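You operate a simulated robot arm through the tools that you are given. There is no shell and no other tool.

You run a simulated robot arm. Do the job below in one go: nothing can be reset, and whatever is moved stays where it is left.

## Task
Plug in the gold arc in the grey fixture and switch the cream box on.
Fine: close both latches first; the black plug goes into the arc before you switch on; the arc lights up and stays in the fixture; the grey plug stays in the box.

Only the result counts: the job must be done as asked and must still hold three seconds after the hand-in. Knocking over, shifting, dropping, spilling or breaking anything else fails it.

## Robot
A 6-joint arm with a two-finger parallel gripper, fixed in place. Base frame: the origin is at the foot of the arm, x ahead of it, y to its left, z up; the work surface is at about z = 799. Units: mm, rad, N and s.
With the tool pointing down near the work surface it reaches from about 320 to 820 mm from the base axis. Its first joint turns from -2.897 to 2.897 rad. Payload 3.43 kg.
The TCP is the grasp point between the finger pads, 34 mm short of the fingertips. In the tool frame z runs along the fingers and y along their closing line. Largest opening 128 mm; finger width 24, thickness 12; the body of the gripper, 48 by 130 mm, starts 96 mm behind the TCP.
Orientation is that of the tool frame in the base frame, as a unit quaternion [w, x, y, z]. With the fingers straight down and closing along the base's y, the tool's x points along the base's -x, its y along +y and its z along -z.

## Interface
- The arm moves only by the tool step_arm. Its argument "moves" is a list of rows, each a list of 7 numbers: the shift along the tool's x, y, z in mm, then the turn, a rotation vector about the tool's x, y, z in degrees, then the gripper command, from -1 (fully open) to 1 (shut), values between in proportion. In form: [[dx, dy, dz, rx, ry, rz, jaw], ...]. A call has 1 to 20 rows; each row is the pose to reach, as a shift and turn from the pose commanded when the call began, along the tool's axes at that moment. Each row takes 0.2 s and may step no farther than 50 mm and 0.15 rad from the row before; otherwise, or with a gripper value out of range, the whole call is refused. A pose out of reach is approached as far as the arm can. The call stops where the force on the tool passes 90 N (or 10 N more than at its start, if that is more) or the arm is blocked; 0.2 s more then pass. Each finger travels about 45 mm/s and halts on what it meets, pressing with about 38 N; the grip force reading is that of the motor and also rises with nothing between the fingers. The clock runs only during rows and for 0.2 s after the last one: add rows that repeat a pose to give the fingers time. It gives the time, the measured TCP pose, the force on the tool (base axes), the opening and the grip force at its end, in the units of the frame above (readings bear some noise), with the torque about the TCP (base axes, N m) and any sound that the robot's microphone picked up.
- Cameras (640 x 400 px; columns grow to the right, rows downward): "scene" is fixed at [51.9, 499.8, 1376.9]; the picture's right is [0.09, -1.00, 0.00], its down [-0.81, -0.07, -0.58] and it looks along [0.58, 0.05, -0.81] (base axes); focal length 264 px, centre (320, 200). "wrist" rides on the gripper at [76, -11, -160] in the tool frame; the picture's right is [0.15, 0.99, 0.00], its down [-0.88, 0.13, -0.46] and it looks along [-0.45, 0.07, 0.89] (tool axes); focal length 234 px, centre (320, 200). There is no depth. A picture from a camera that has moved, and an enlarged one, comes with that camera's place and axes in the base frame and with its lens.
- capture(camera): a new picture of that camera. It takes no simulated time.
- inspect(camera, box): a new picture of the part [left, top, right, bottom] of that camera's present view, enlarged. It takes no simulated time.
- close_job(): hands the job in; it is judged then, once.

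Nothing tells you positions but the pictures and the camera data. Unless the task says otherwise, let go and move clear before handing in.

The tools are called after "Call:" as a command line: name --pt "numbers of a row" for each row, then --argument value for the rest, lists and objects as JSON in quotes. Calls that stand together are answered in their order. step_arm: Moves the arm, as the interface text tells. Its arguments: {"type":"object","properties":{"moves":{"type":"array"}},"required":["moves"]} The other tools are called the same way: capture (camera) takes a picture; inspect (camera, box) takes an enlarged picture of a part of a camera's view; close_job () hands the job in.

At the start:

```text
time_s: 0.0
ee_pos: [417.8, 264.9, 1096.1]
ee_rot: [0.0, 0.001, 1.0, 0.0]
contact_force: [0.3, -0.2, 0.7]
ft_torque: [0.01, 0.0, 0.04]
width: 128.2
finger_force: 0.1
```

scene: 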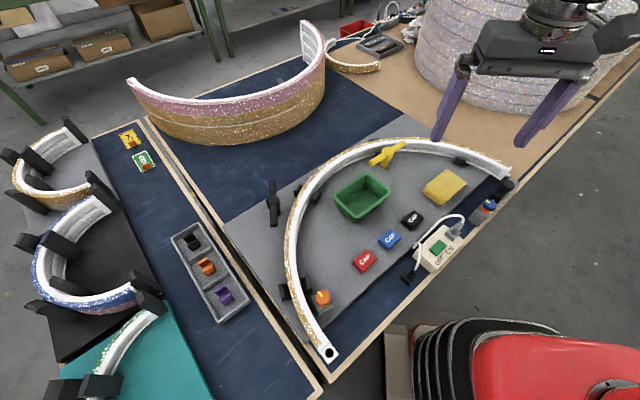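
wrist: 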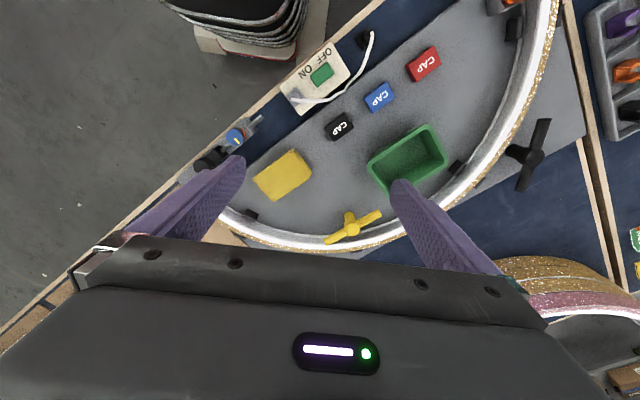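

I see a gold arc lying in a grey fixture, with a yellow latch, a black latch, and a cream box with a green switch and a white cable. I'll look closer at each part before moving.

Call:
inspect --camera "scene" --box '[380, 160, 540, 300]'

Call:
inspect --camera "scene" --box '[250, 130, 420, 240]'

Call:
inspect --camera "scene" --box '[260, 250, 380, 370]'

Call:
inspect --camera "wrist" --box '[180, 20, 400, 180]'

Call:
inspect --camera "wrist" --box '[300, 100, 580, 260]'

```text
2.86 times, centred on (460, 230) of scene
camera zoom: at [51.9, 499.8, 1376.9], right [0.09, -1.0, 0.0], down [-0.81, -0.07, -0.58], along [0.58, 0.05, -0.81], focal length 754 px, centre (-80, 114)
```

zoom: 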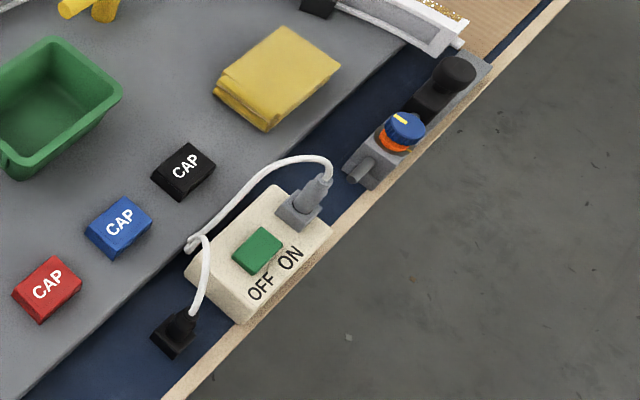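

```text
3.64 times, centred on (335, 185) of scene
camera zoom: at [51.9, 499.8, 1376.9], right [0.09, -1.0, 0.0], down [-0.81, -0.07, -0.58], along [0.58, 0.05, -0.81], focal length 959 px, centre (266, 254)
```

zoom: 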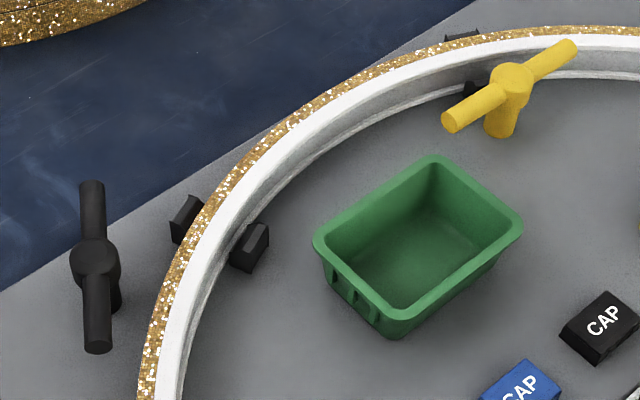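

```text
3.33 times, centred on (320, 310) of scene
camera zoom: at [51.9, 499.8, 1376.9], right [0.09, -1.0, 0.0], down [-0.81, -0.07, -0.58], along [0.58, 0.05, -0.81], focal length 879 px, centre (320, -167)
```

zoom: 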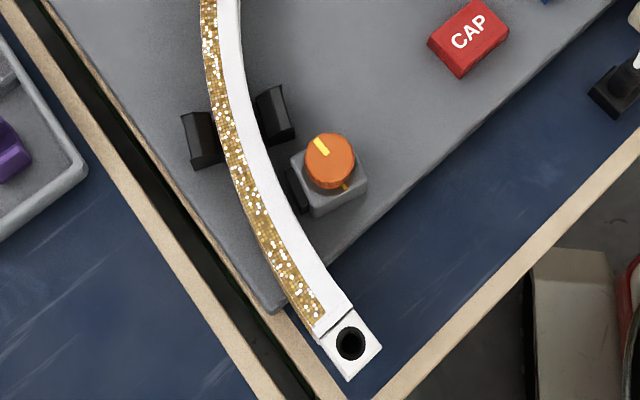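

```text
2.50 times, centred on (290, 100) of wrist
camera zoom: at [341.6, 254.7, 1256.2], right [-0.15, 0.99, 0.0], down [0.88, 0.13, 0.46], along [0.45, 0.07, -0.89], focal length 585 px, centre (395, 450)
```

zoom: 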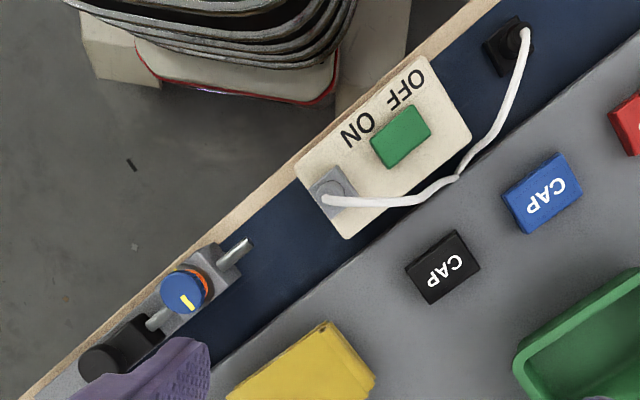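

```text
2.29 times, centred on (440, 180) of wrist
camera zoom: at [341.6, 254.7, 1256.2], right [-0.15, 0.99, 0.0], down [0.88, 0.13, 0.46], along [0.45, 0.07, -0.89], focal length 535 px, centre (46, 246)
```

zoom: 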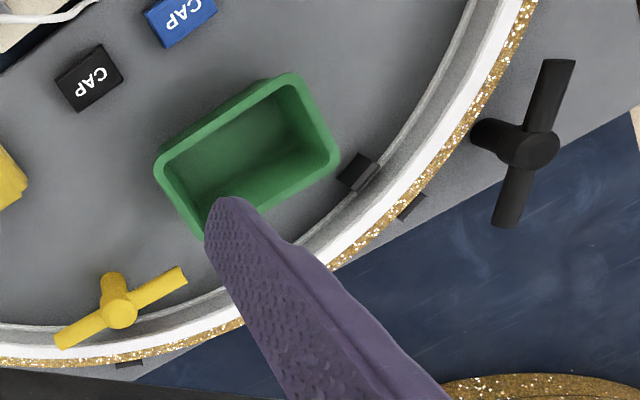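

I place the yellow T-handle hub at about (600, 361, 855), the black T-handle at about (408, 646, 855), the arc's socket near (105, 488) and the black plug near (269, 322). Next I move the wrist camera over the yellow handle for a closer look.

Call:
step_arm --pt "-20 28 32 0 0 0 -1" --pt "-40 57 64 0 0 0 -1" --pt "-62 85 96 0 0 0 -1" --pt "-62 85 96 0 0 0 -1"

Call:
capture --camera "wrist"

Call:
capture --camera "scene"

```text
time_s: 1.0
ee_pos: [480.2, 351.2, 1001.0]
ee_rot: [0.0, 0.0, 1.0, 0.0]
contact_force: [0.5, 1.3, -0.1]
ft_torque: [-0.02, 0.02, 0.0]
width: 128.1
finger_force: 0.0
```

```text
taken
camera wrist: at [404.9, 340.0, 1160.3], right [-0.15, 0.99, 0.0], down [0.88, 0.13, 0.46], along [0.45, 0.07, -0.89], focal length 234 px, centre (320, 200)
```

wrist: 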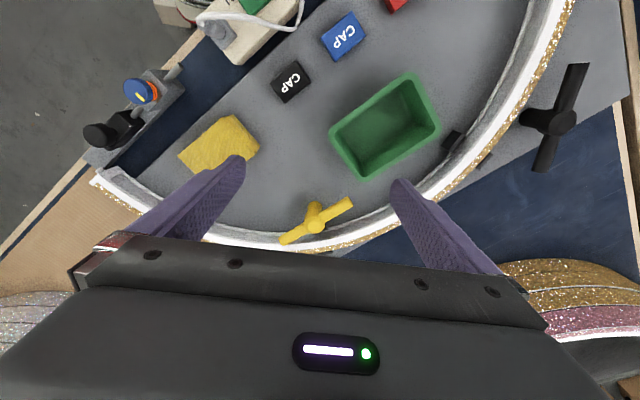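

```text
taken
```

scene: 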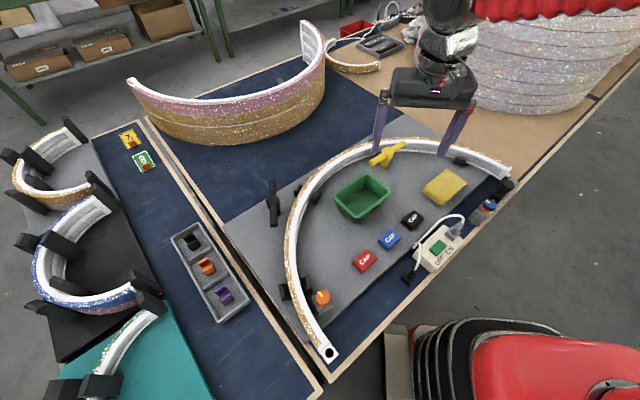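

Both T-handles look alike; there's also a blue-knob device and an orange knob near the arc ends. I'll enlarge these.

Call:
inspect --camera "wrist" --box '[240, 170, 400, 270]'

Call:
inspect --camera "wrist" --box '[70, 50, 230, 150]'

Call:
inspect --camera "wrist" --box '[480, 50, 640, 180]'

Call:
inspect --camera "scene" --box '[280, 270, 350, 370]'

Call:
inspect --camera "scene" --box '[450, 140, 530, 230]'

Call:
inspect --camera "scene" --box '[350, 130, 420, 180]'

```text
4.00 times, centred on (320, 220) of wrist
camera zoom: at [404.9, 340.0, 1160.3], right [-0.15, 0.99, 0.0], down [0.88, 0.13, 0.46], along [0.45, 0.07, -0.89], focal length 937 px, centre (320, 120)
```

zoom: 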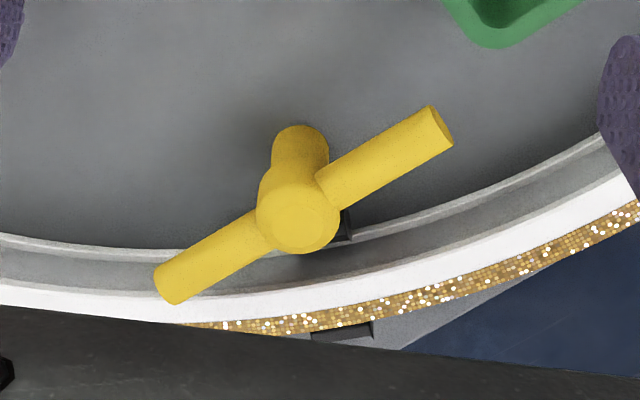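

```text
4.00 times, centred on (150, 100) of wrist
camera zoom: at [404.9, 340.0, 1160.3], right [-0.15, 0.99, 0.0], down [0.88, 0.13, 0.46], along [0.45, 0.07, -0.89], focal length 937 px, centre (1000, 600)
```

zoom: 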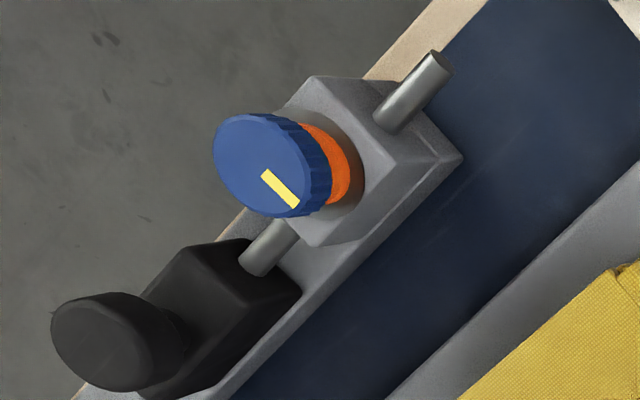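

```text
3.08 times, centred on (560, 115) of wrist
camera zoom: at [404.9, 340.0, 1160.3], right [-0.15, 0.99, 0.0], down [0.88, 0.13, 0.46], along [0.45, 0.07, -0.89], focal length 720 px, centre (-418, 462)
```

zoom: 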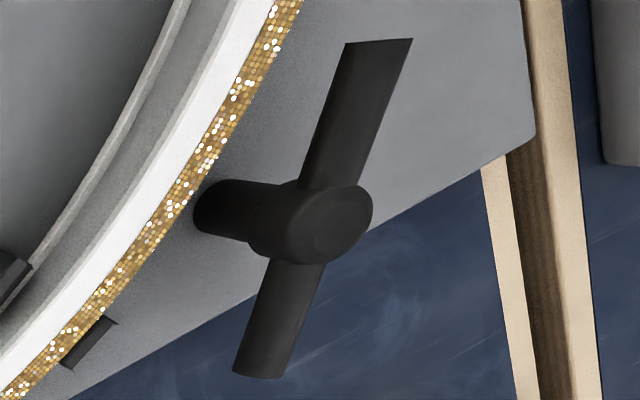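

```text
4.00 times, centred on (315, 320) of scene
camera zoom: at [51.9, 499.8, 1376.9], right [0.09, -1.0, 0.0], down [-0.81, -0.07, -0.58], along [0.58, 0.05, -0.81], focal length 1055 px, centre (340, -280)
```

zoom: 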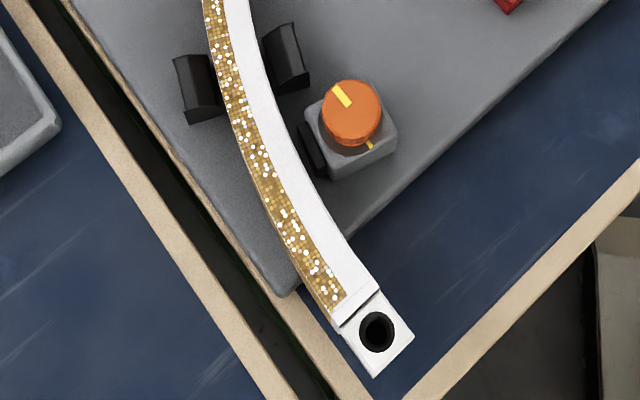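

```text
4.44 times, centred on (490, 185) of scene
camera zoom: at [51.9, 499.8, 1376.9], right [0.09, -1.0, 0.0], down [-0.81, -0.07, -0.58], along [0.58, 0.05, -0.81], focal length 1172 px, centre (-436, 267)
```

zoom: 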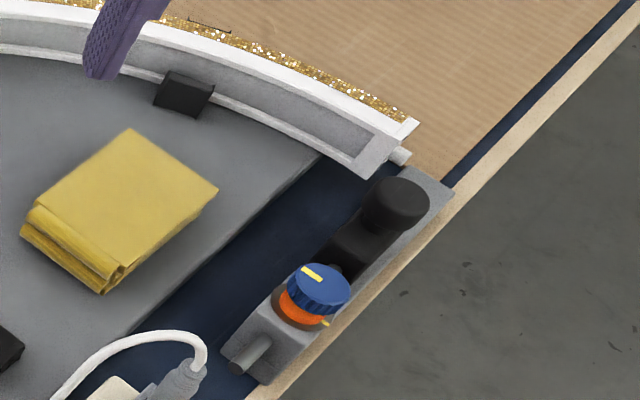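

```text
8.00 times, centred on (385, 155) of scene
camera zoom: at [51.9, 499.8, 1376.9], right [0.09, -1.0, 0.0], down [-0.81, -0.07, -0.58], along [0.58, 0.05, -0.81], focal length 2110 px, centre (-200, 560)
```

zoom: 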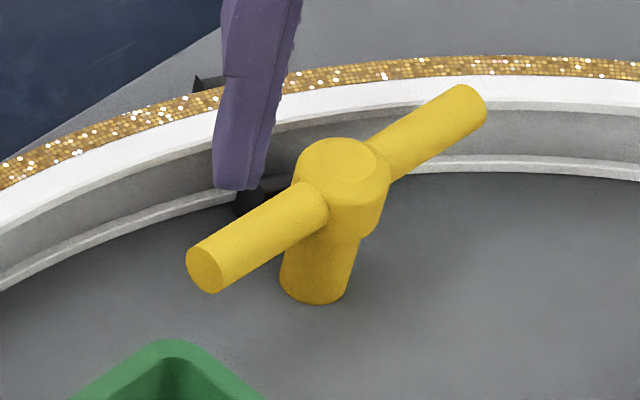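

Candidates for latches are the two T-handles, the slide-bolt with the blue knob, and the orange knob block, so I need closer views before deciding. I move the camera over the slide device near (480, 95).

Call:
step_arm --pt "14 -40 7 0 0 0 -1" --pt "27 -80 14 0 0 0 -1" --pt "40 -120 20 0 0 0 -1" --pt "54 -160 27 0 0 0 -1" --pt "67 -200 34 0 0 0 -1" --pt "80 -241 41 0 0 0 -1" --pt "80 -241 41 0 0 0 -1"

Call:
capture --camera "wrist"

Call:
inspect --camera "wrist" --box '[220, 60, 420, 240]'

Call:
inspect --camera "scene" --box '[350, 130, 420, 180]'

```text
time_s: 2.6
ee_pos: [399.3, 109.6, 960.0]
ee_rot: [0.0, 0.0, 1.0, 0.001]
contact_force: [-0.2, -0.1, -0.2]
ft_torque: [0.01, 0.02, 0.0]
width: 127.9
finger_force: 0.0
```

```text
taken
camera wrist: at [323.2, 98.7, 1120.2], right [-0.15, 0.99, 0.0], down [0.88, 0.13, 0.46], along [0.45, 0.07, -0.89], focal length 234 px, centre (320, 200)
```

wrist: 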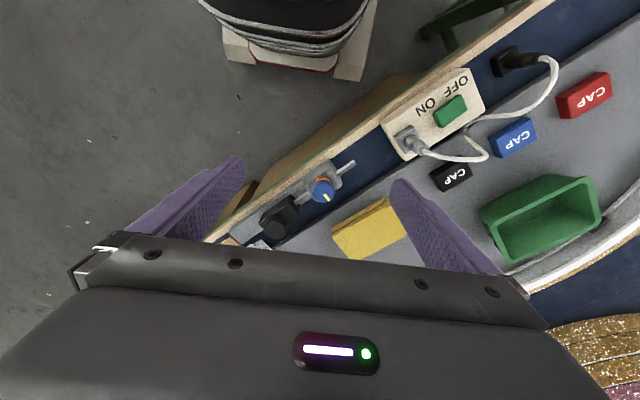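

```text
2.22 times, centred on (320, 150) of wrist
camera zoom: at [323.2, 98.7, 1120.2], right [-0.15, 0.99, 0.0], down [0.88, 0.13, 0.46], along [0.45, 0.07, -0.89], focal length 520 px, centre (320, 311)
```

zoom: 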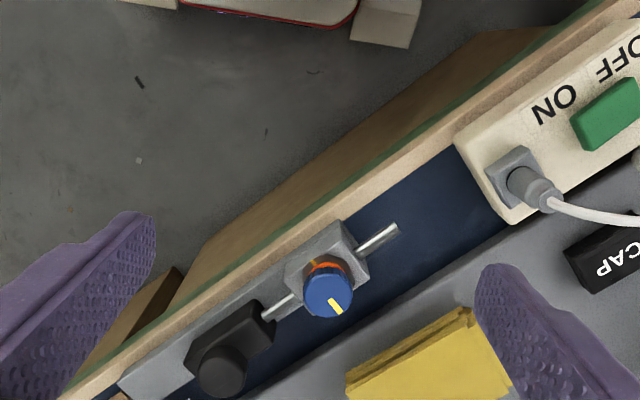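

```text
8.00 times, centred on (385, 155) of scene
camera zoom: at [51.9, 499.8, 1376.9], right [0.09, -1.0, 0.0], down [-0.81, -0.07, -0.58], along [0.58, 0.05, -0.81], focal length 2110 px, centre (-200, 560)
```

zoom: 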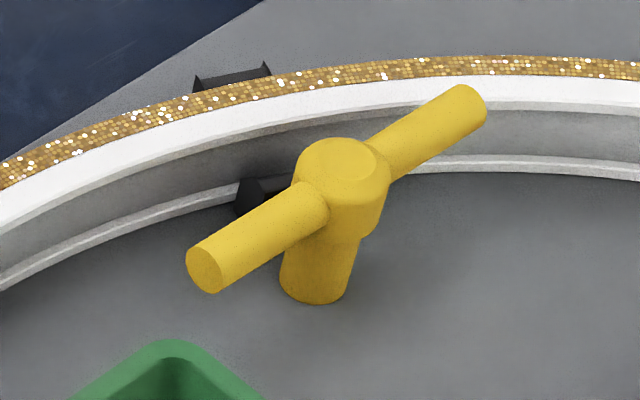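

The slide bolt near the table edge isn't touching the arc. Next I view the orange-knob block and the socket end of the arc at about (150, 495).

Call:
step_arm --pt "28 37 0 0 0 0 -1" --pt "56 74 0 0 0 0 -1" --pt "84 111 0 0 0 0 -1" --pt "112 148 0 0 0 0 -1" --pt "140 185 0 0 0 0 -1" --pt "168 222 0 0 0 0 -1" --pt "196 259 0 0 0 0 -1" --pt "224 296 0 0 0 0 -1" --pt "252 333 0 0 0 0 -1" --pt "279 370 0 0 0 0 -1" --pt "279 370 0 0 0 0 -1"

Call:
capture --camera "wrist"

Call:
inspect --camera "wrist" --box '[240, 80, 420, 240]'

```text
time_s: 5.0
ee_pos: [119.9, 480.3, 958.8]
ee_rot: [0.0, -0.001, 1.0, 0.0]
contact_force: [-0.4, -0.4, 0.8]
ft_torque: [-0.01, 0.0, -0.01]
width: 128.1
finger_force: 0.0
```

```text
taken
camera wrist: at [45.0, 469.7, 1118.7], right [-0.15, 0.99, 0.0], down [0.88, 0.13, 0.46], along [0.45, 0.07, -0.89], focal length 234 px, centre (320, 200)
```

wrist: 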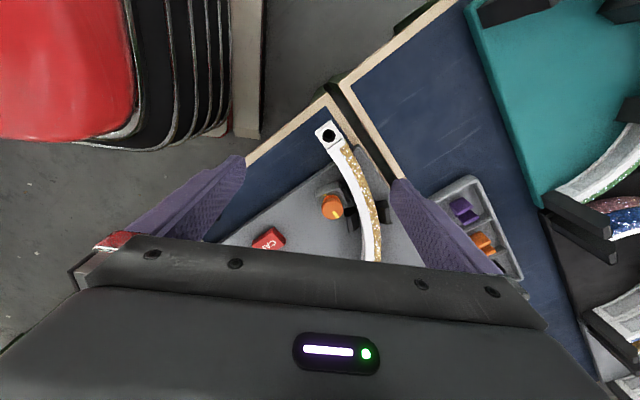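

```text
2.50 times, centred on (330, 160) of wrist
camera zoom: at [45.0, 469.7, 1118.7], right [-0.15, 0.99, 0.0], down [0.88, 0.13, 0.46], along [0.45, 0.07, -0.89], focal length 585 px, centre (295, 300)
```

zoom: 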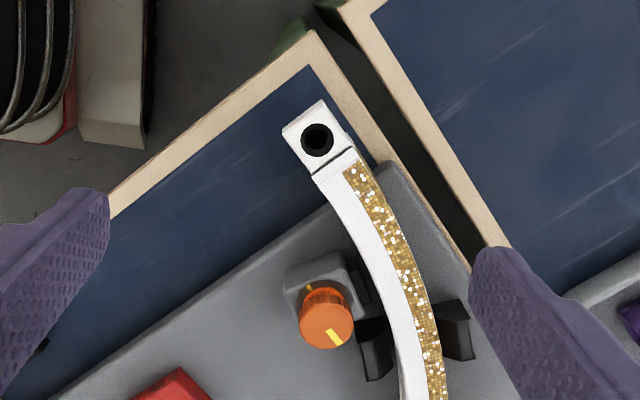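

The orange knob sits on a block with a black pad beside the arc; the socket end of the arc overhangs the plate. I tilt the wrist to look at these parts more from the side.

Call:
step_arm --pt "15 -2 12 0 -7.5 0 -1" --pt "30 -5 24 0 -15 0 -1" --pt "45 -7 37 0 -22.5 0 -1" --pt "60 -10 49 0 -30 0 -1" --pt "60 -10 49 0 -30 0 -1"

Call:
capture --camera "wrist"

Call:
inspect --camera "wrist" --box '[240, 60, 440, 240]'

```text
time_s: 6.1
ee_pos: [131.9, 464.0, 939.8]
ee_rot: [0.257, 0.081, 0.963, 0.01]
contact_force: [-0.3, 0.5, 0.3]
ft_torque: [0.03, 0.03, -0.01]
width: 128.1
finger_force: 0.1
stopped in row 5: the arm was blocked; the commanded pose is now the measured one
```

```text
taken
camera wrist: at [-13.3, 468.5, 1040.7], right [0.02, 1.0, -0.01], down [0.55, 0.0, 0.84], along [0.84, -0.03, -0.55], focal length 234 px, centre (320, 200)
```

wrist: 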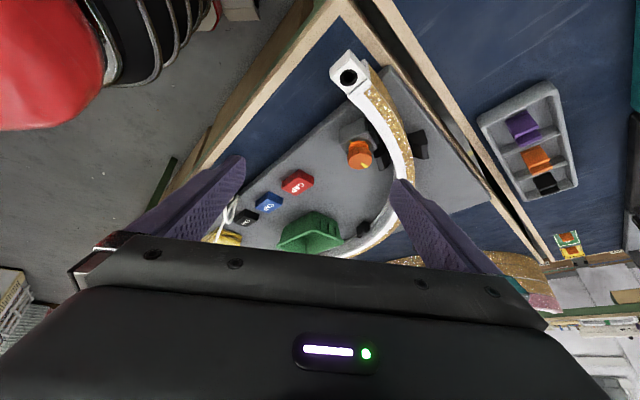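

```text
2.22 times, centred on (340, 150) of wrist
camera zoom: at [-13.3, 468.5, 1040.7], right [0.02, 1.0, -0.01], down [0.55, 0.0, 0.84], along [0.84, -0.03, -0.55], focal length 520 px, centre (276, 311)
```

zoom: 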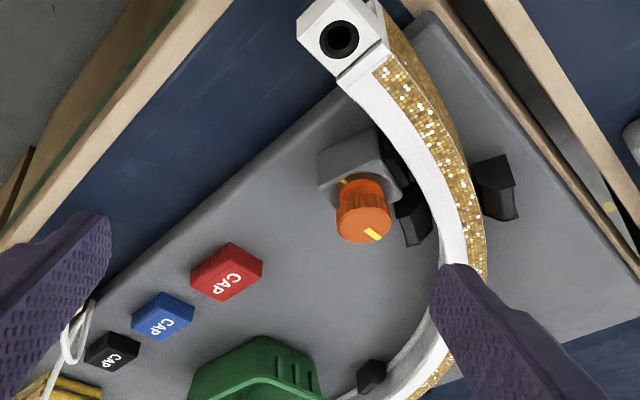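

The two T-handles sit on the fixture with hubs about 40 mm from the arc, and their bars are about 130 mm long. Both bars lie almost tangent to the arc and would cross over it if turned about 70° counter-clockwise, so I take these as the two latches, both open. I return the tool upright and shut the gripper to push them.

Call:
step_arm --pt "-8 5 -10 0.3 7.4 -2.3 -1" --pt "-15 10 -19 0.6 14.9 -4.7 -1" --pt "-23 15 -29 0.9 22.3 -7.0 -1" --pt "-30.6 20.3 -38.8 1.16 29.8 -9.4 -1" --pt "-30.6 20.3 -38.8 1.16 29.8 -9.4 -1"

```text
time_s: 7.3
ee_pos: [140.5, 480.9, 989.4]
ee_rot: [-0.002, -0.001, 1.0, 0.002]
contact_force: [-0.3, 1.1, -0.2]
ft_torque: [-0.02, 0.0, 0.0]
width: 127.9
finger_force: 0.2
```

Now I go toward the black latch, shutting the gripper on the way, and take a picture to refine its position.

Call:
step_arm --pt "-30 28 5 0 0 0 0" --pt "-60 56 10 0 0 0 0.5" --pt "-90 84 15 0 0 0 1" --pt "-120 113 20 0 0 0 1" --pt "-150 141 25 0 0 0 1" --pt "-180 169 29 0 0 0 1" --pt "-180 169 29 0 0 0 1"

Call:
capture --camera "wrist"

Call:
inspect --camera "wrist" --box '[220, 80, 420, 240]'

Call:
inspect --camera "scene" --box '[230, 150, 330, 230]'

```text
time_s: 8.9
ee_pos: [319.3, 648.6, 960.8]
ee_rot: [-0.001, -0.002, 1.0, 0.001]
contact_force: [0.2, 0.2, -0.4]
ft_torque: [0.02, 0.04, 0.0]
width: 0.0
finger_force: 9.9
```

```text
taken
camera wrist: at [243.8, 637.6, 1121.1], right [-0.15, 0.99, 0.0], down [0.88, 0.13, 0.45], along [0.45, 0.07, -0.89], focal length 234 px, centre (320, 200)
```

wrist: 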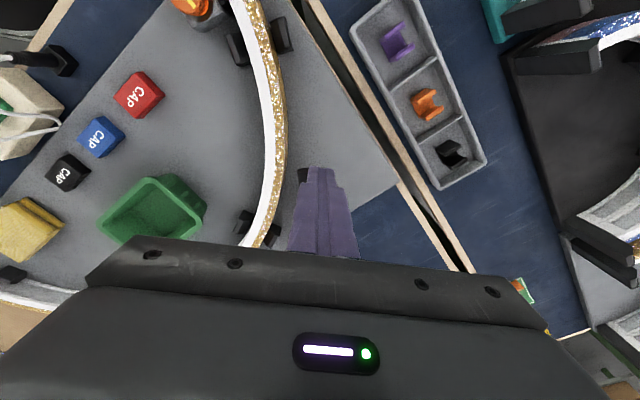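

```text
2.50 times, centred on (320, 160) of wrist
camera zoom: at [243.8, 637.6, 1121.1], right [-0.15, 0.99, 0.0], down [0.88, 0.13, 0.45], along [0.45, 0.07, -0.89], focal length 585 px, centre (320, 300)
```

zoom: 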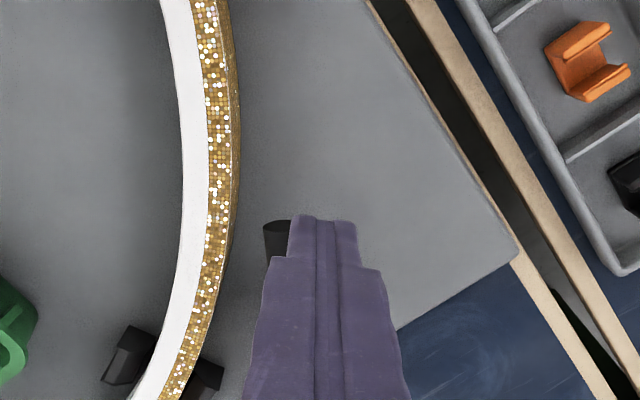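

```text
5.00 times, centred on (280, 190) of scene
camera zoom: at [51.9, 499.8, 1376.9], right [0.09, -1.0, 0.0], down [-0.81, -0.07, -0.58], along [0.58, 0.05, -0.81], focal length 1319 px, centre (520, 250)
```

zoom: 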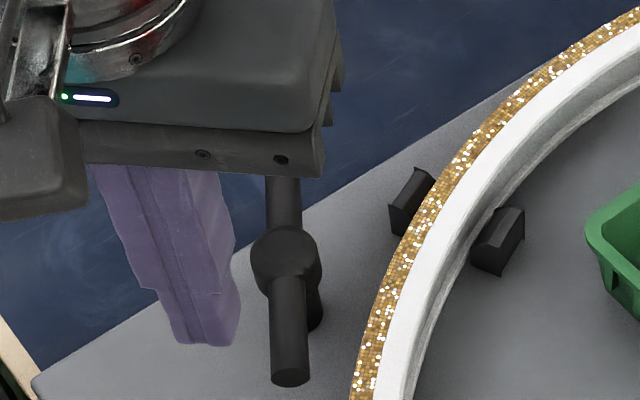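

The gripper is closed and the black hub is at about (407, 644), with the bar's near end at about (345, 631). I lower the closed fingers on the outer side of that near end.

Call:
step_arm --pt "-33 28 0 0 0 0 1" --pt "-33 28 40 0 0 0 1" --pt "-33 28 70 0 0 0 1" --pt "-33 28 83 0 0 0 1" --pt "-33 28 83 0 0 0 1"

Call:
inspect --camera "scene" --box '[230, 150, 330, 230]'

Call:
inspect --camera "wrist" --box '[220, 80, 420, 240]'

```text
time_s: 10.1
ee_pos: [351.9, 677.6, 877.1]
ee_rot: [-0.002, -0.001, 1.0, 0.001]
contact_force: [-0.1, -0.2, 0.2]
ft_torque: [0.01, -0.04, 0.02]
width: 0.1
finger_force: 33.2
```

```text
5.00 times, centred on (280, 190) of scene
camera zoom: at [51.9, 499.8, 1376.9], right [0.09, -1.0, 0.0], down [-0.81, -0.07, -0.58], along [0.58, 0.05, -0.81], focal length 1319 px, centre (520, 250)
```

zoom: 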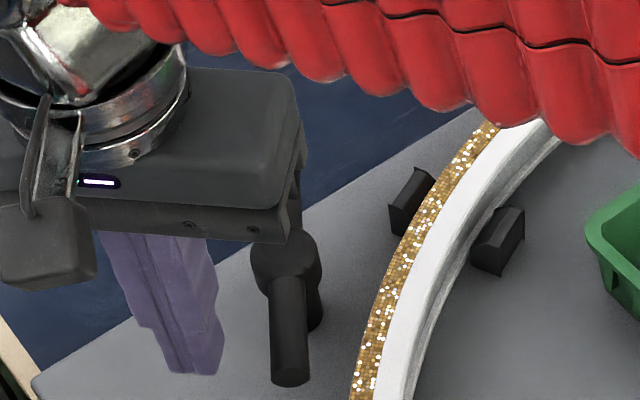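

```text
2.50 times, centred on (320, 160) of wrist
camera zoom: at [276.7, 667.1, 1037.3], right [-0.15, 0.99, 0.0], down [0.88, 0.13, 0.45], along [0.45, 0.07, -0.89], focal length 585 px, centre (320, 300)
```

zoom: 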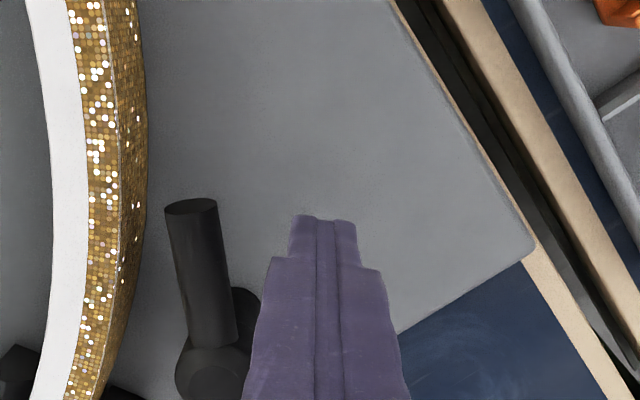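

The fingers are beside the bar's outer side at bar height. I push the near end toward the arc along a circular path, about half way first.

Call:
step_arm --pt "-3 -10 0 0 0 0 1" --pt "-5.8 -20 0 0 0 0 1" --pt "-4.2 -28.8 0 0 0 0 1" --pt "-4.2 -37.7 0 0 0 0 1" --pt "-5.7 -46.4 0 0 0 0 1" --pt "-5.7 -46.4 0 0 0 0 1"

Call:
inspect --camera "scene" --box '[230, 150, 330, 230]'

Call:
inspect --camera "wrist" --box '[220, 80, 420, 240]'

```text
time_s: 11.5
ee_pos: [356.6, 630.8, 876.9]
ee_rot: [-0.002, -0.002, 1.0, 0.0]
contact_force: [0.9, 0.5, 0.7]
ft_torque: [-0.01, -0.01, 0.02]
width: 0.1
finger_force: 33.4
```

```text
5.00 times, centred on (280, 190) of scene
camera zoom: at [51.9, 499.8, 1376.9], right [0.09, -1.0, 0.0], down [-0.81, -0.07, -0.58], along [0.58, 0.05, -0.81], focal length 1319 px, centre (520, 250)
```

zoom: 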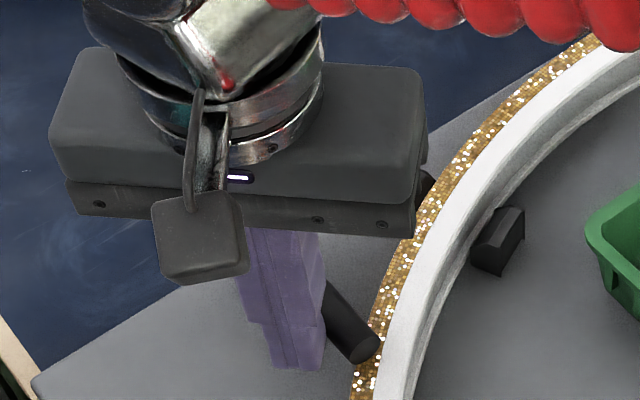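

```text
2.50 times, centred on (320, 160) of wrist
camera zoom: at [282.9, 620.0, 1038.0], right [-0.15, 0.99, 0.0], down [0.88, 0.13, 0.45], along [0.45, 0.07, -0.89], focal length 585 px, centre (320, 300)
```

zoom: 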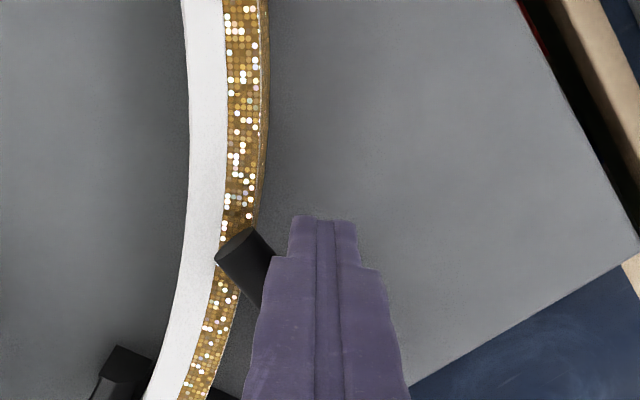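

The black bar turns smoothly with little force, so it is a real latch. I keep pushing until it lies across the arc.

Call:
step_arm --pt "-3 -8.4 0 0 0 0 1" --pt "-7.5 -16.1 0 0 0 0 1" --pt "-13.2 -22.9 0 0 0 0 1" --pt "-13.2 -22.9 0 0 0 0 1"

Call:
inspect --camera "scene" --box '[230, 150, 330, 230]'

Call:
inspect --camera "wrist" --box '[220, 80, 420, 240]'

```text
time_s: 12.5
ee_pos: [370.6, 607.3, 878.5]
ee_rot: [-0.002, -0.001, 1.0, 0.001]
contact_force: [-0.6, -0.6, 0.1]
ft_torque: [-0.04, 0.01, 0.03]
width: 0.0
finger_force: 32.8
```

```text
5.00 times, centred on (280, 190) of scene
camera zoom: at [51.9, 499.8, 1376.9], right [0.09, -1.0, 0.0], down [-0.81, -0.07, -0.58], along [0.58, 0.05, -0.81], focal length 1319 px, centre (520, 250)
```

zoom: 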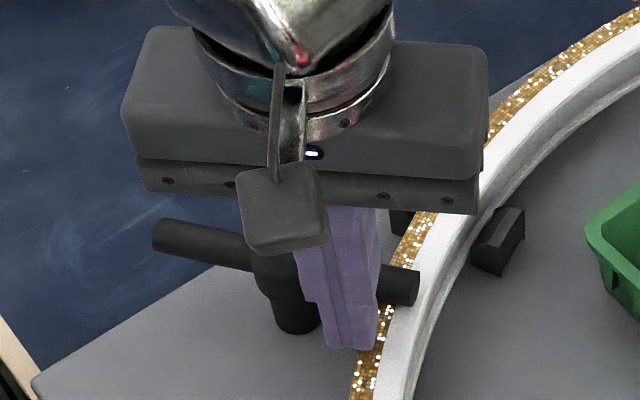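

```text
2.50 times, centred on (320, 160) of wrist
camera zoom: at [296.3, 597.3, 1037.8], right [-0.15, 0.99, 0.0], down [0.88, 0.13, 0.45], along [0.45, 0.07, -0.89], focal length 585 px, centre (320, 300)
```

zoom: 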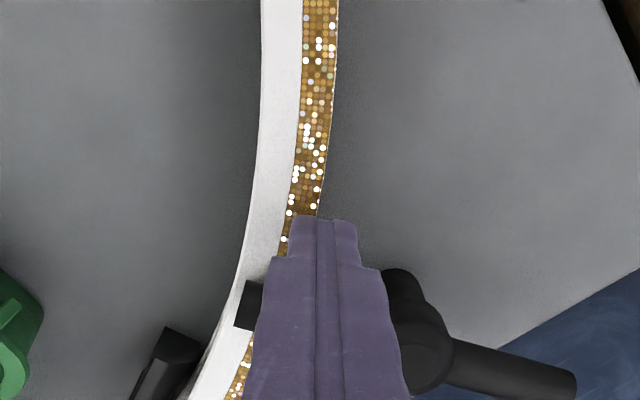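

The black bar is now close to radial (about 261°) across the arc, with no stop felt yet. I nudge it in small steps to find its stop.

Call:
step_arm --pt "-2.3 -2.1 0 0 0 0 1" --pt "-4.6 -4.1 0 0 0 0 1" --pt "-4.6 -4.1 0 0 0 0 1"

Call:
inspect --camera "scene" --box '[230, 150, 330, 230]'

```text
time_s: 13.3
ee_pos: [376.1, 603.4, 876.2]
ee_rot: [-0.002, -0.002, 1.0, 0.001]
contact_force: [-0.3, -0.6, -0.5]
ft_torque: [0.01, 0.0, 0.02]
width: 0.0
finger_force: 32.7
```

```text
5.00 times, centred on (280, 190) of scene
camera zoom: at [51.9, 499.8, 1376.9], right [0.09, -1.0, 0.0], down [-0.81, -0.07, -0.58], along [0.58, 0.05, -0.81], focal length 1319 px, centre (520, 250)
```

zoom: 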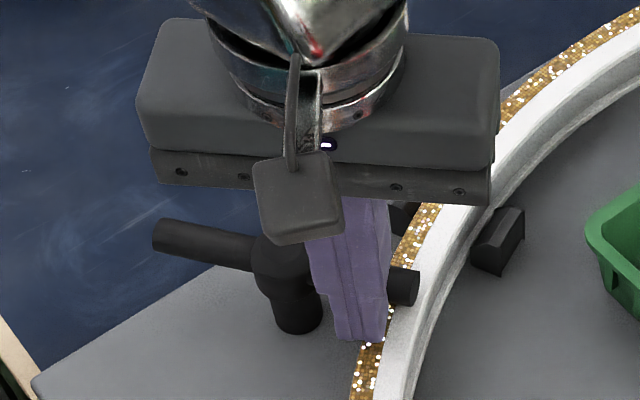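

The bar stayed put while the pusher approached, so it seems to have settled at its closed place. I press gently a little more to confirm there is a stop.

Call:
step_arm --pt "-1.5 -1 0 0 0 0 1" --pt "-3 -1.5 0 0 0 0 1" --pt "-3 -1.5 0 0 0 0 1"

Call:
inspect --camera "scene" --box '[230, 150, 330, 230]'

```text
time_s: 14.1
ee_pos: [379.2, 603.3, 877.5]
ee_rot: [-0.001, -0.002, 1.0, 0.001]
contact_force: [-0.1, 0.6, 0.0]
ft_torque: [0.01, -0.03, 0.02]
width: 0.0
finger_force: 32.6
```

```text
5.00 times, centred on (280, 190) of scene
camera zoom: at [51.9, 499.8, 1376.9], right [0.09, -1.0, 0.0], down [-0.81, -0.07, -0.58], along [0.58, 0.05, -0.81], focal length 1319 px, centre (520, 250)
```

zoom: 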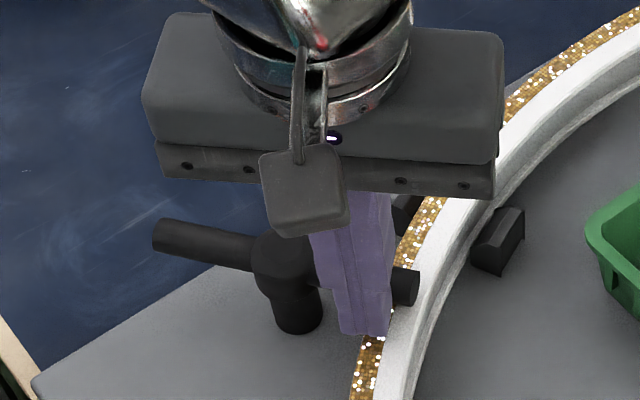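

Still not touching the bar. I advance a few millimetres more in the direction normal to it.

Call:
step_arm --pt "-1.5 -0.3 0 0 0 0 1" --pt "-3 -0.5 0 0 0 0 1" --pt "-4 -0.7 0 0 0 0 1" --pt "-4 -0.7 0 0 0 0 1"

Call:
inspect --camera "scene" --box '[230, 150, 330, 230]'

```text
time_s: 15.1
ee_pos: [379.9, 602.7, 876.3]
ee_rot: [-0.003, -0.003, 1.0, 0.001]
contact_force: [-25.0, 1.9, 2.3]
ft_torque: [0.02, 0.73, -0.18]
width: 0.0
finger_force: 33.6
```

```text
5.00 times, centred on (280, 190) of scene
camera zoom: at [51.9, 499.8, 1376.9], right [0.09, -1.0, 0.0], down [-0.81, -0.07, -0.58], along [0.58, 0.05, -0.81], focal length 1319 px, centre (520, 250)
```

zoom: 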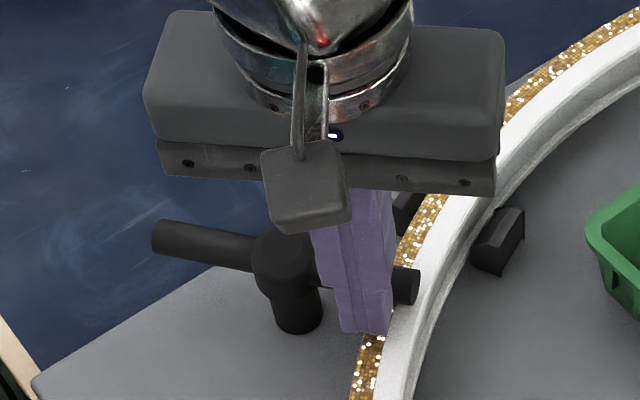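

The bar is firm against its stop at 25 N, so the black latch is closed. I back off, rise and move above the start point for pushing the yellow latch.

Call:
step_arm --pt "8 1 0 0 0 0 1" --pt "8 1 -40 0 0 0 1" --pt "8 1 -75 0 0 0 1" --pt "-29.4 -29.2 -75 0 0 0 1" --pt "-66.7 -59.3 -75 0 0 0 1" --pt "-104 -89.5 -75 0 0 0 1" --pt "-141.4 -119.6 -75 0 0 0 1" --pt "-178.7 -149.8 -75 0 0 0 1" --pt "-216.1 -179.9 -75 0 0 0 1" --pt "-216.1 -179.9 -75 0 0 0 1"

Call:
capture --camera "scene"

Call:
inspect --camera "scene" --box '[345, 110, 445, 180]'

Call:
inspect --camera "wrist" --box '[180, 80, 420, 240]'

```text
time_s: 17.3
ee_pos: [600.1, 422.4, 949.8]
ee_rot: [-0.002, -0.003, 1.0, 0.001]
contact_force: [0.4, -0.6, 0.1]
ft_torque: [0.0, -0.02, 0.0]
width: 0.0
finger_force: 33.3
```

```text
taken
```

scene: 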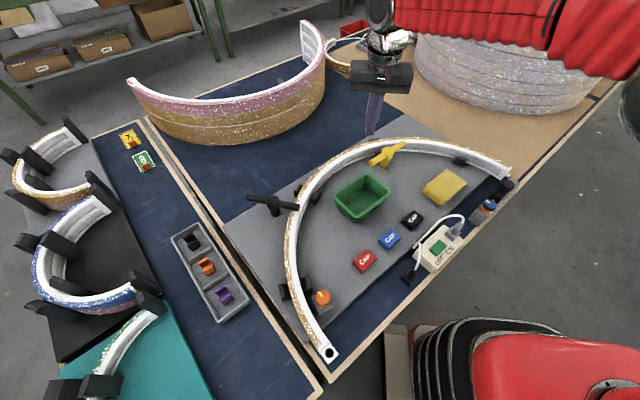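

```text
5.71 times, centred on (395, 145) of scene
camera zoom: at [51.9, 499.8, 1376.9], right [0.09, -1.0, 0.0], down [-0.81, -0.07, -0.58], along [0.58, 0.05, -0.81], focal length 1507 px, centre (-109, 514)
```

zoom: 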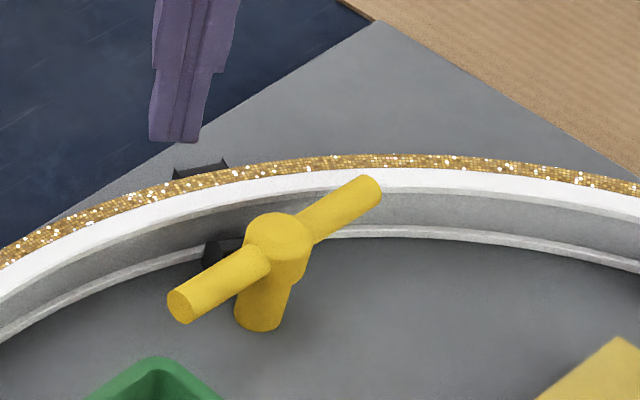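

```text
2.50 times, centred on (300, 160) of wrist
camera zoom: at [524.9, 411.0, 1110.1], right [-0.15, 0.99, 0.0], down [0.88, 0.13, 0.45], along [0.45, 0.07, -0.89], focal length 585 px, centre (370, 300)
```

zoom: 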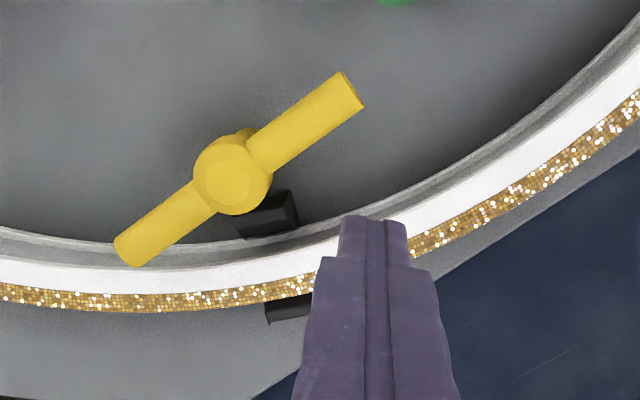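

The black latch is across the arc. The yellow bar's inner end is at about (557, 408) and its hub at (600, 361); I descend on the arc side of the inner end and push it inward along its circle.

Call:
step_arm --pt "0 0 40 0 0 0 1" --pt "0 0 65 0 0 0 1" --pt "0 0 73 0 0 0 1" --pt "12.1 -11.7 73 0 0 0 1" --pt "20.5 -14.7 73 0 0 0 1" --pt "28.2 -19.2 73 0 0 0 1" --pt "35 -24.9 73 0 0 0 1" --pt "40.7 -31.7 73 0 0 0 1" --pt "45.2 -39.4 73 0 0 0 1" --pt "45.2 -39.4 73 0 0 0 1"

Call:
inspect --camera "scene" --box '[345, 110, 445, 180]'

Call:
inspect --camera "wrist" --box '[180, 80, 420, 240]'

```text
time_s: 19.5
ee_pos: [554.8, 383.5, 877.9]
ee_rot: [-0.001, -0.002, 1.0, 0.001]
contact_force: [0.2, -0.3, -0.4]
ft_torque: [-0.03, -0.06, 0.0]
width: 0.1
finger_force: 33.3
```

```text
5.71 times, centred on (395, 145) of scene
camera zoom: at [51.9, 499.8, 1376.9], right [0.09, -1.0, 0.0], down [-0.81, -0.07, -0.58], along [0.58, 0.05, -0.81], focal length 1507 px, centre (-109, 514)
```

zoom: 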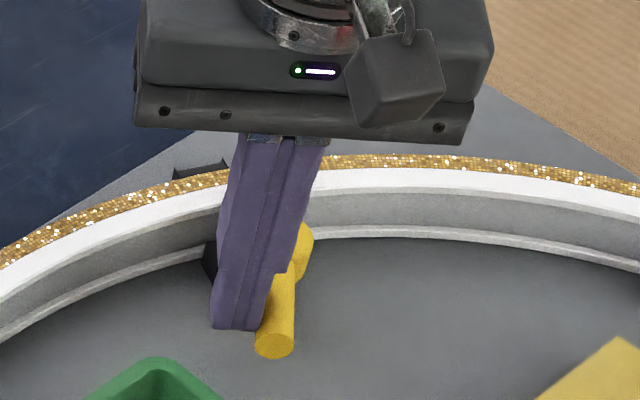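

```text
2.50 times, centred on (300, 160) of wrist
camera zoom: at [479.9, 372.2, 1038.4], right [-0.15, 0.99, 0.0], down [0.88, 0.13, 0.45], along [0.45, 0.07, -0.89], focal length 585 px, centre (370, 300)
```

zoom: 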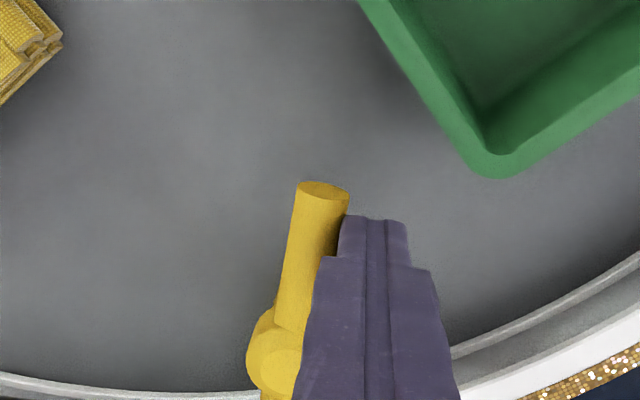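

The yellow bar is turning well (about 185° now). I continue toward the radial direction (about 204°).

Call:
step_arm --pt "1.5 -4.2 0 0 0 0 1" --pt "3 -8.3 0 0 0 0 1" --pt "4.3 -14.4 0 0 0 0 1" --pt "4.3 -14.4 0 0 0 0 1"

Call:
inspect --camera "scene" --box '[345, 110, 445, 180]'

Call:
inspect --camera "wrist" --box '[180, 80, 420, 240]'

```text
time_s: 20.5
ee_pos: [550.7, 368.8, 876.7]
ee_rot: [-0.002, -0.001, 1.0, 0.0]
contact_force: [0.6, 0.1, -0.6]
ft_torque: [0.01, -0.03, 0.02]
width: 0.0
finger_force: 32.4
```

```text
5.71 times, centred on (395, 145) of scene
camera zoom: at [51.9, 499.8, 1376.9], right [0.09, -1.0, 0.0], down [-0.81, -0.07, -0.58], along [0.58, 0.05, -0.81], focal length 1507 px, centre (-109, 514)
```

zoom: 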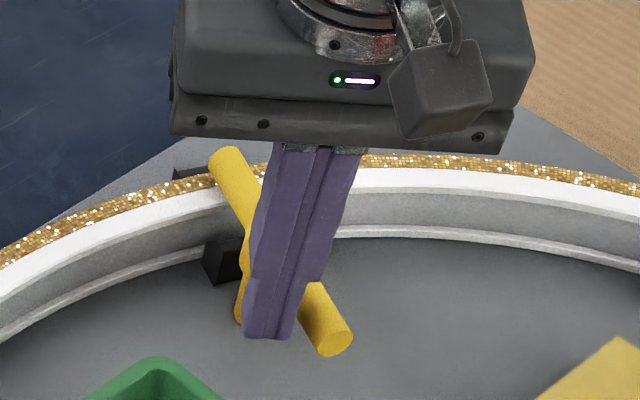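

```text
2.50 times, centred on (300, 160) of wrist
camera zoom: at [475.7, 357.8, 1038.5], right [-0.15, 0.99, 0.0], down [0.88, 0.13, 0.45], along [0.45, 0.07, -0.89], focal length 585 px, centre (370, 300)
```

zoom: 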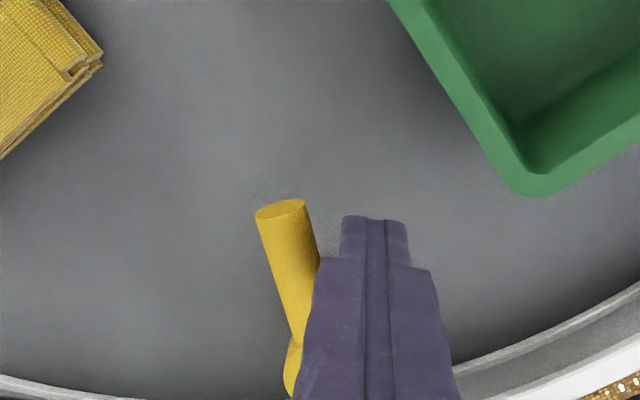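

The yellow bar is at about 200°. I continue gently until I feel the stop.

Call:
step_arm --pt "0.2 -2.2 0 0 0 0 1" --pt "0.4 -4.4 0 0 0 0 1" --pt "0.5 -6.6 0 0 0 0 1" --pt "0.5 -6.6 0 0 0 0 1"

Call:
inspect --camera "scene" --box '[345, 110, 445, 180]'

```text
time_s: 21.5
ee_pos: [550.0, 362.4, 878.3]
ee_rot: [-0.001, -0.002, 1.0, 0.002]
contact_force: [0.9, 8.8, -0.9]
ft_torque: [0.27, -0.04, 0.1]
width: 0.0
finger_force: 33.0
```

```text
5.71 times, centred on (395, 145) of scene
camera zoom: at [51.9, 499.8, 1376.9], right [0.09, -1.0, 0.0], down [-0.81, -0.07, -0.58], along [0.58, 0.05, -0.81], focal length 1507 px, centre (-109, 514)
```

zoom: 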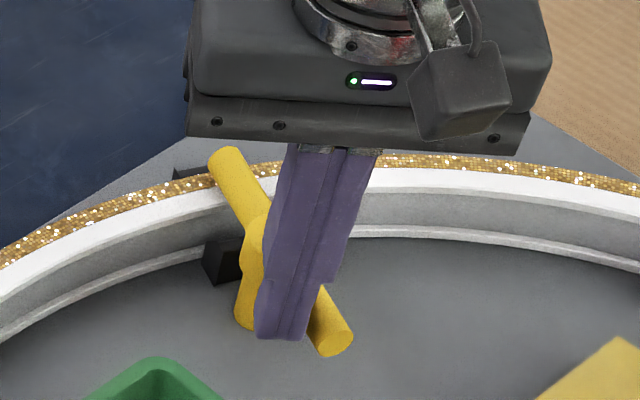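

The bar has stopped moving and the force is rising (9 N). I press slightly more to be sure it is at its stop.

Call:
step_arm --pt "0 -1.5 0 0 0 0 1" --pt "0 -2.5 0 0 0 0 1" --pt "0 -2.5 0 0 0 0 1"

Call:
inspect --camera "scene" --box '[345, 110, 445, 180]'

```text
time_s: 22.3
ee_pos: [549.6, 360.6, 879.4]
ee_rot: [0.0, -0.002, 1.0, 0.003]
contact_force: [3.1, 33.4, -1.8]
ft_torque: [1.02, -0.06, 0.37]
width: 0.0
finger_force: 33.4
```

```text
5.71 times, centred on (395, 145) of scene
camera zoom: at [51.9, 499.8, 1376.9], right [0.09, -1.0, 0.0], down [-0.81, -0.07, -0.58], along [0.58, 0.05, -0.81], focal length 1507 px, centre (-109, 514)
```

zoom: 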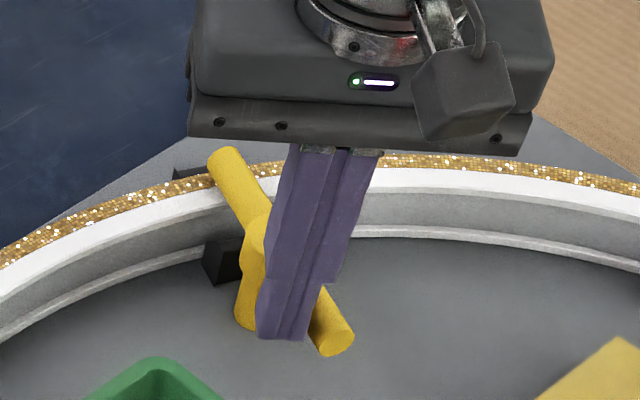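

The yellow latch is firm at its stop across the arc. I back off, rise and move to view the black plug and the cream box from above.

Call:
step_arm --pt "0 12 0 0 0 0 1" --pt "0 12 -40 0 0 0 1" --pt "0 12 -80 0 0 0 1" --pt "44 5 -80 0 0 0 1" --pt "88 -1 -80 0 0 0 1" --pt "132 -7 -80 0 0 0 1" --pt "176 -13 -80 0 0 0 1" --pt "220 -19 -80 0 0 0 1" --pt "264 -25 -80 0 0 0 0.5" --pt "308 -31 -80 0 0 0 0" --pt "350 -37 -80 0 0 0 0" --pt "350 -37 -80 0 0 0 0"

Call:
capture --camera "scene"

Call:
capture --camera "wrist"

Call:
inspect --camera "wrist" --box '[220, 80, 420, 240]'

```text
time_s: 24.9
ee_pos: [199.6, 321.9, 959.2]
ee_rot: [0.0, -0.002, 1.0, 0.001]
contact_force: [1.1, -0.5, 0.2]
ft_torque: [0.01, 0.0, 0.03]
width: 63.9
finger_force: 0.0
```

```text
taken
```

scene: 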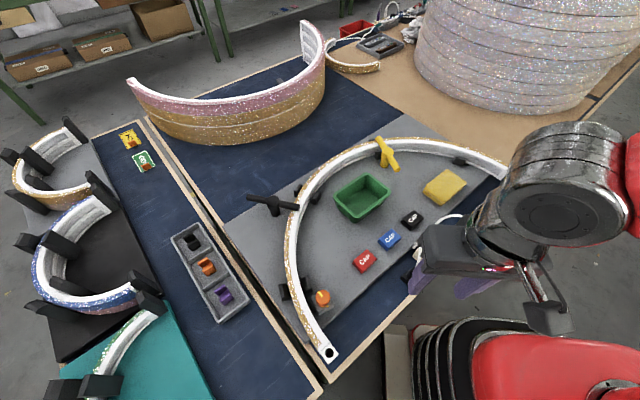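

```text
taken
camera wrist: at [124.3, 309.9, 1119.5], right [-0.15, 0.99, 0.0], down [0.88, 0.13, 0.45], along [0.45, 0.07, -0.89], focal length 234 px, centre (320, 200)
```

wrist: 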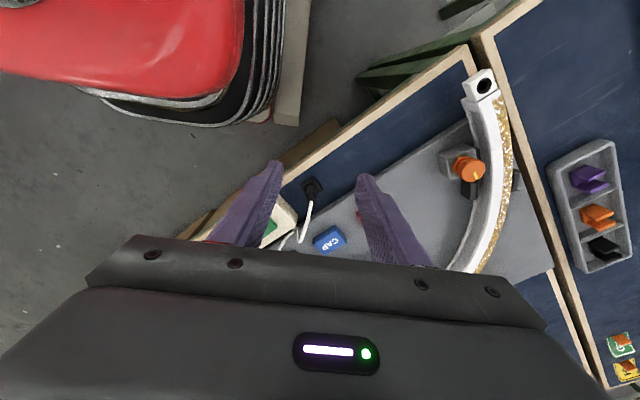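

```text
2.50 times, centred on (320, 160) of wrist
camera zoom: at [124.3, 309.9, 1119.5], right [-0.15, 0.99, 0.0], down [0.88, 0.13, 0.45], along [0.45, 0.07, -0.89], focal length 585 px, centre (320, 300)
```

zoom: 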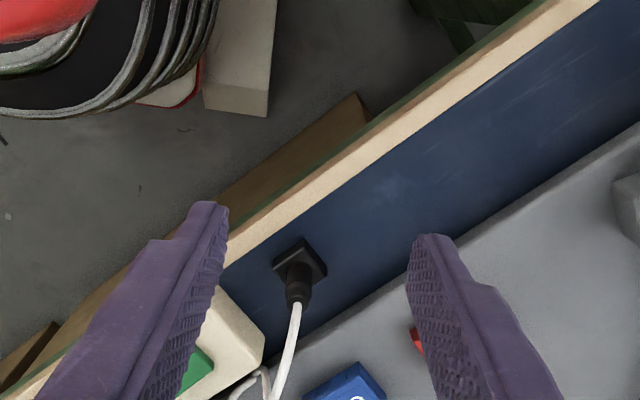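

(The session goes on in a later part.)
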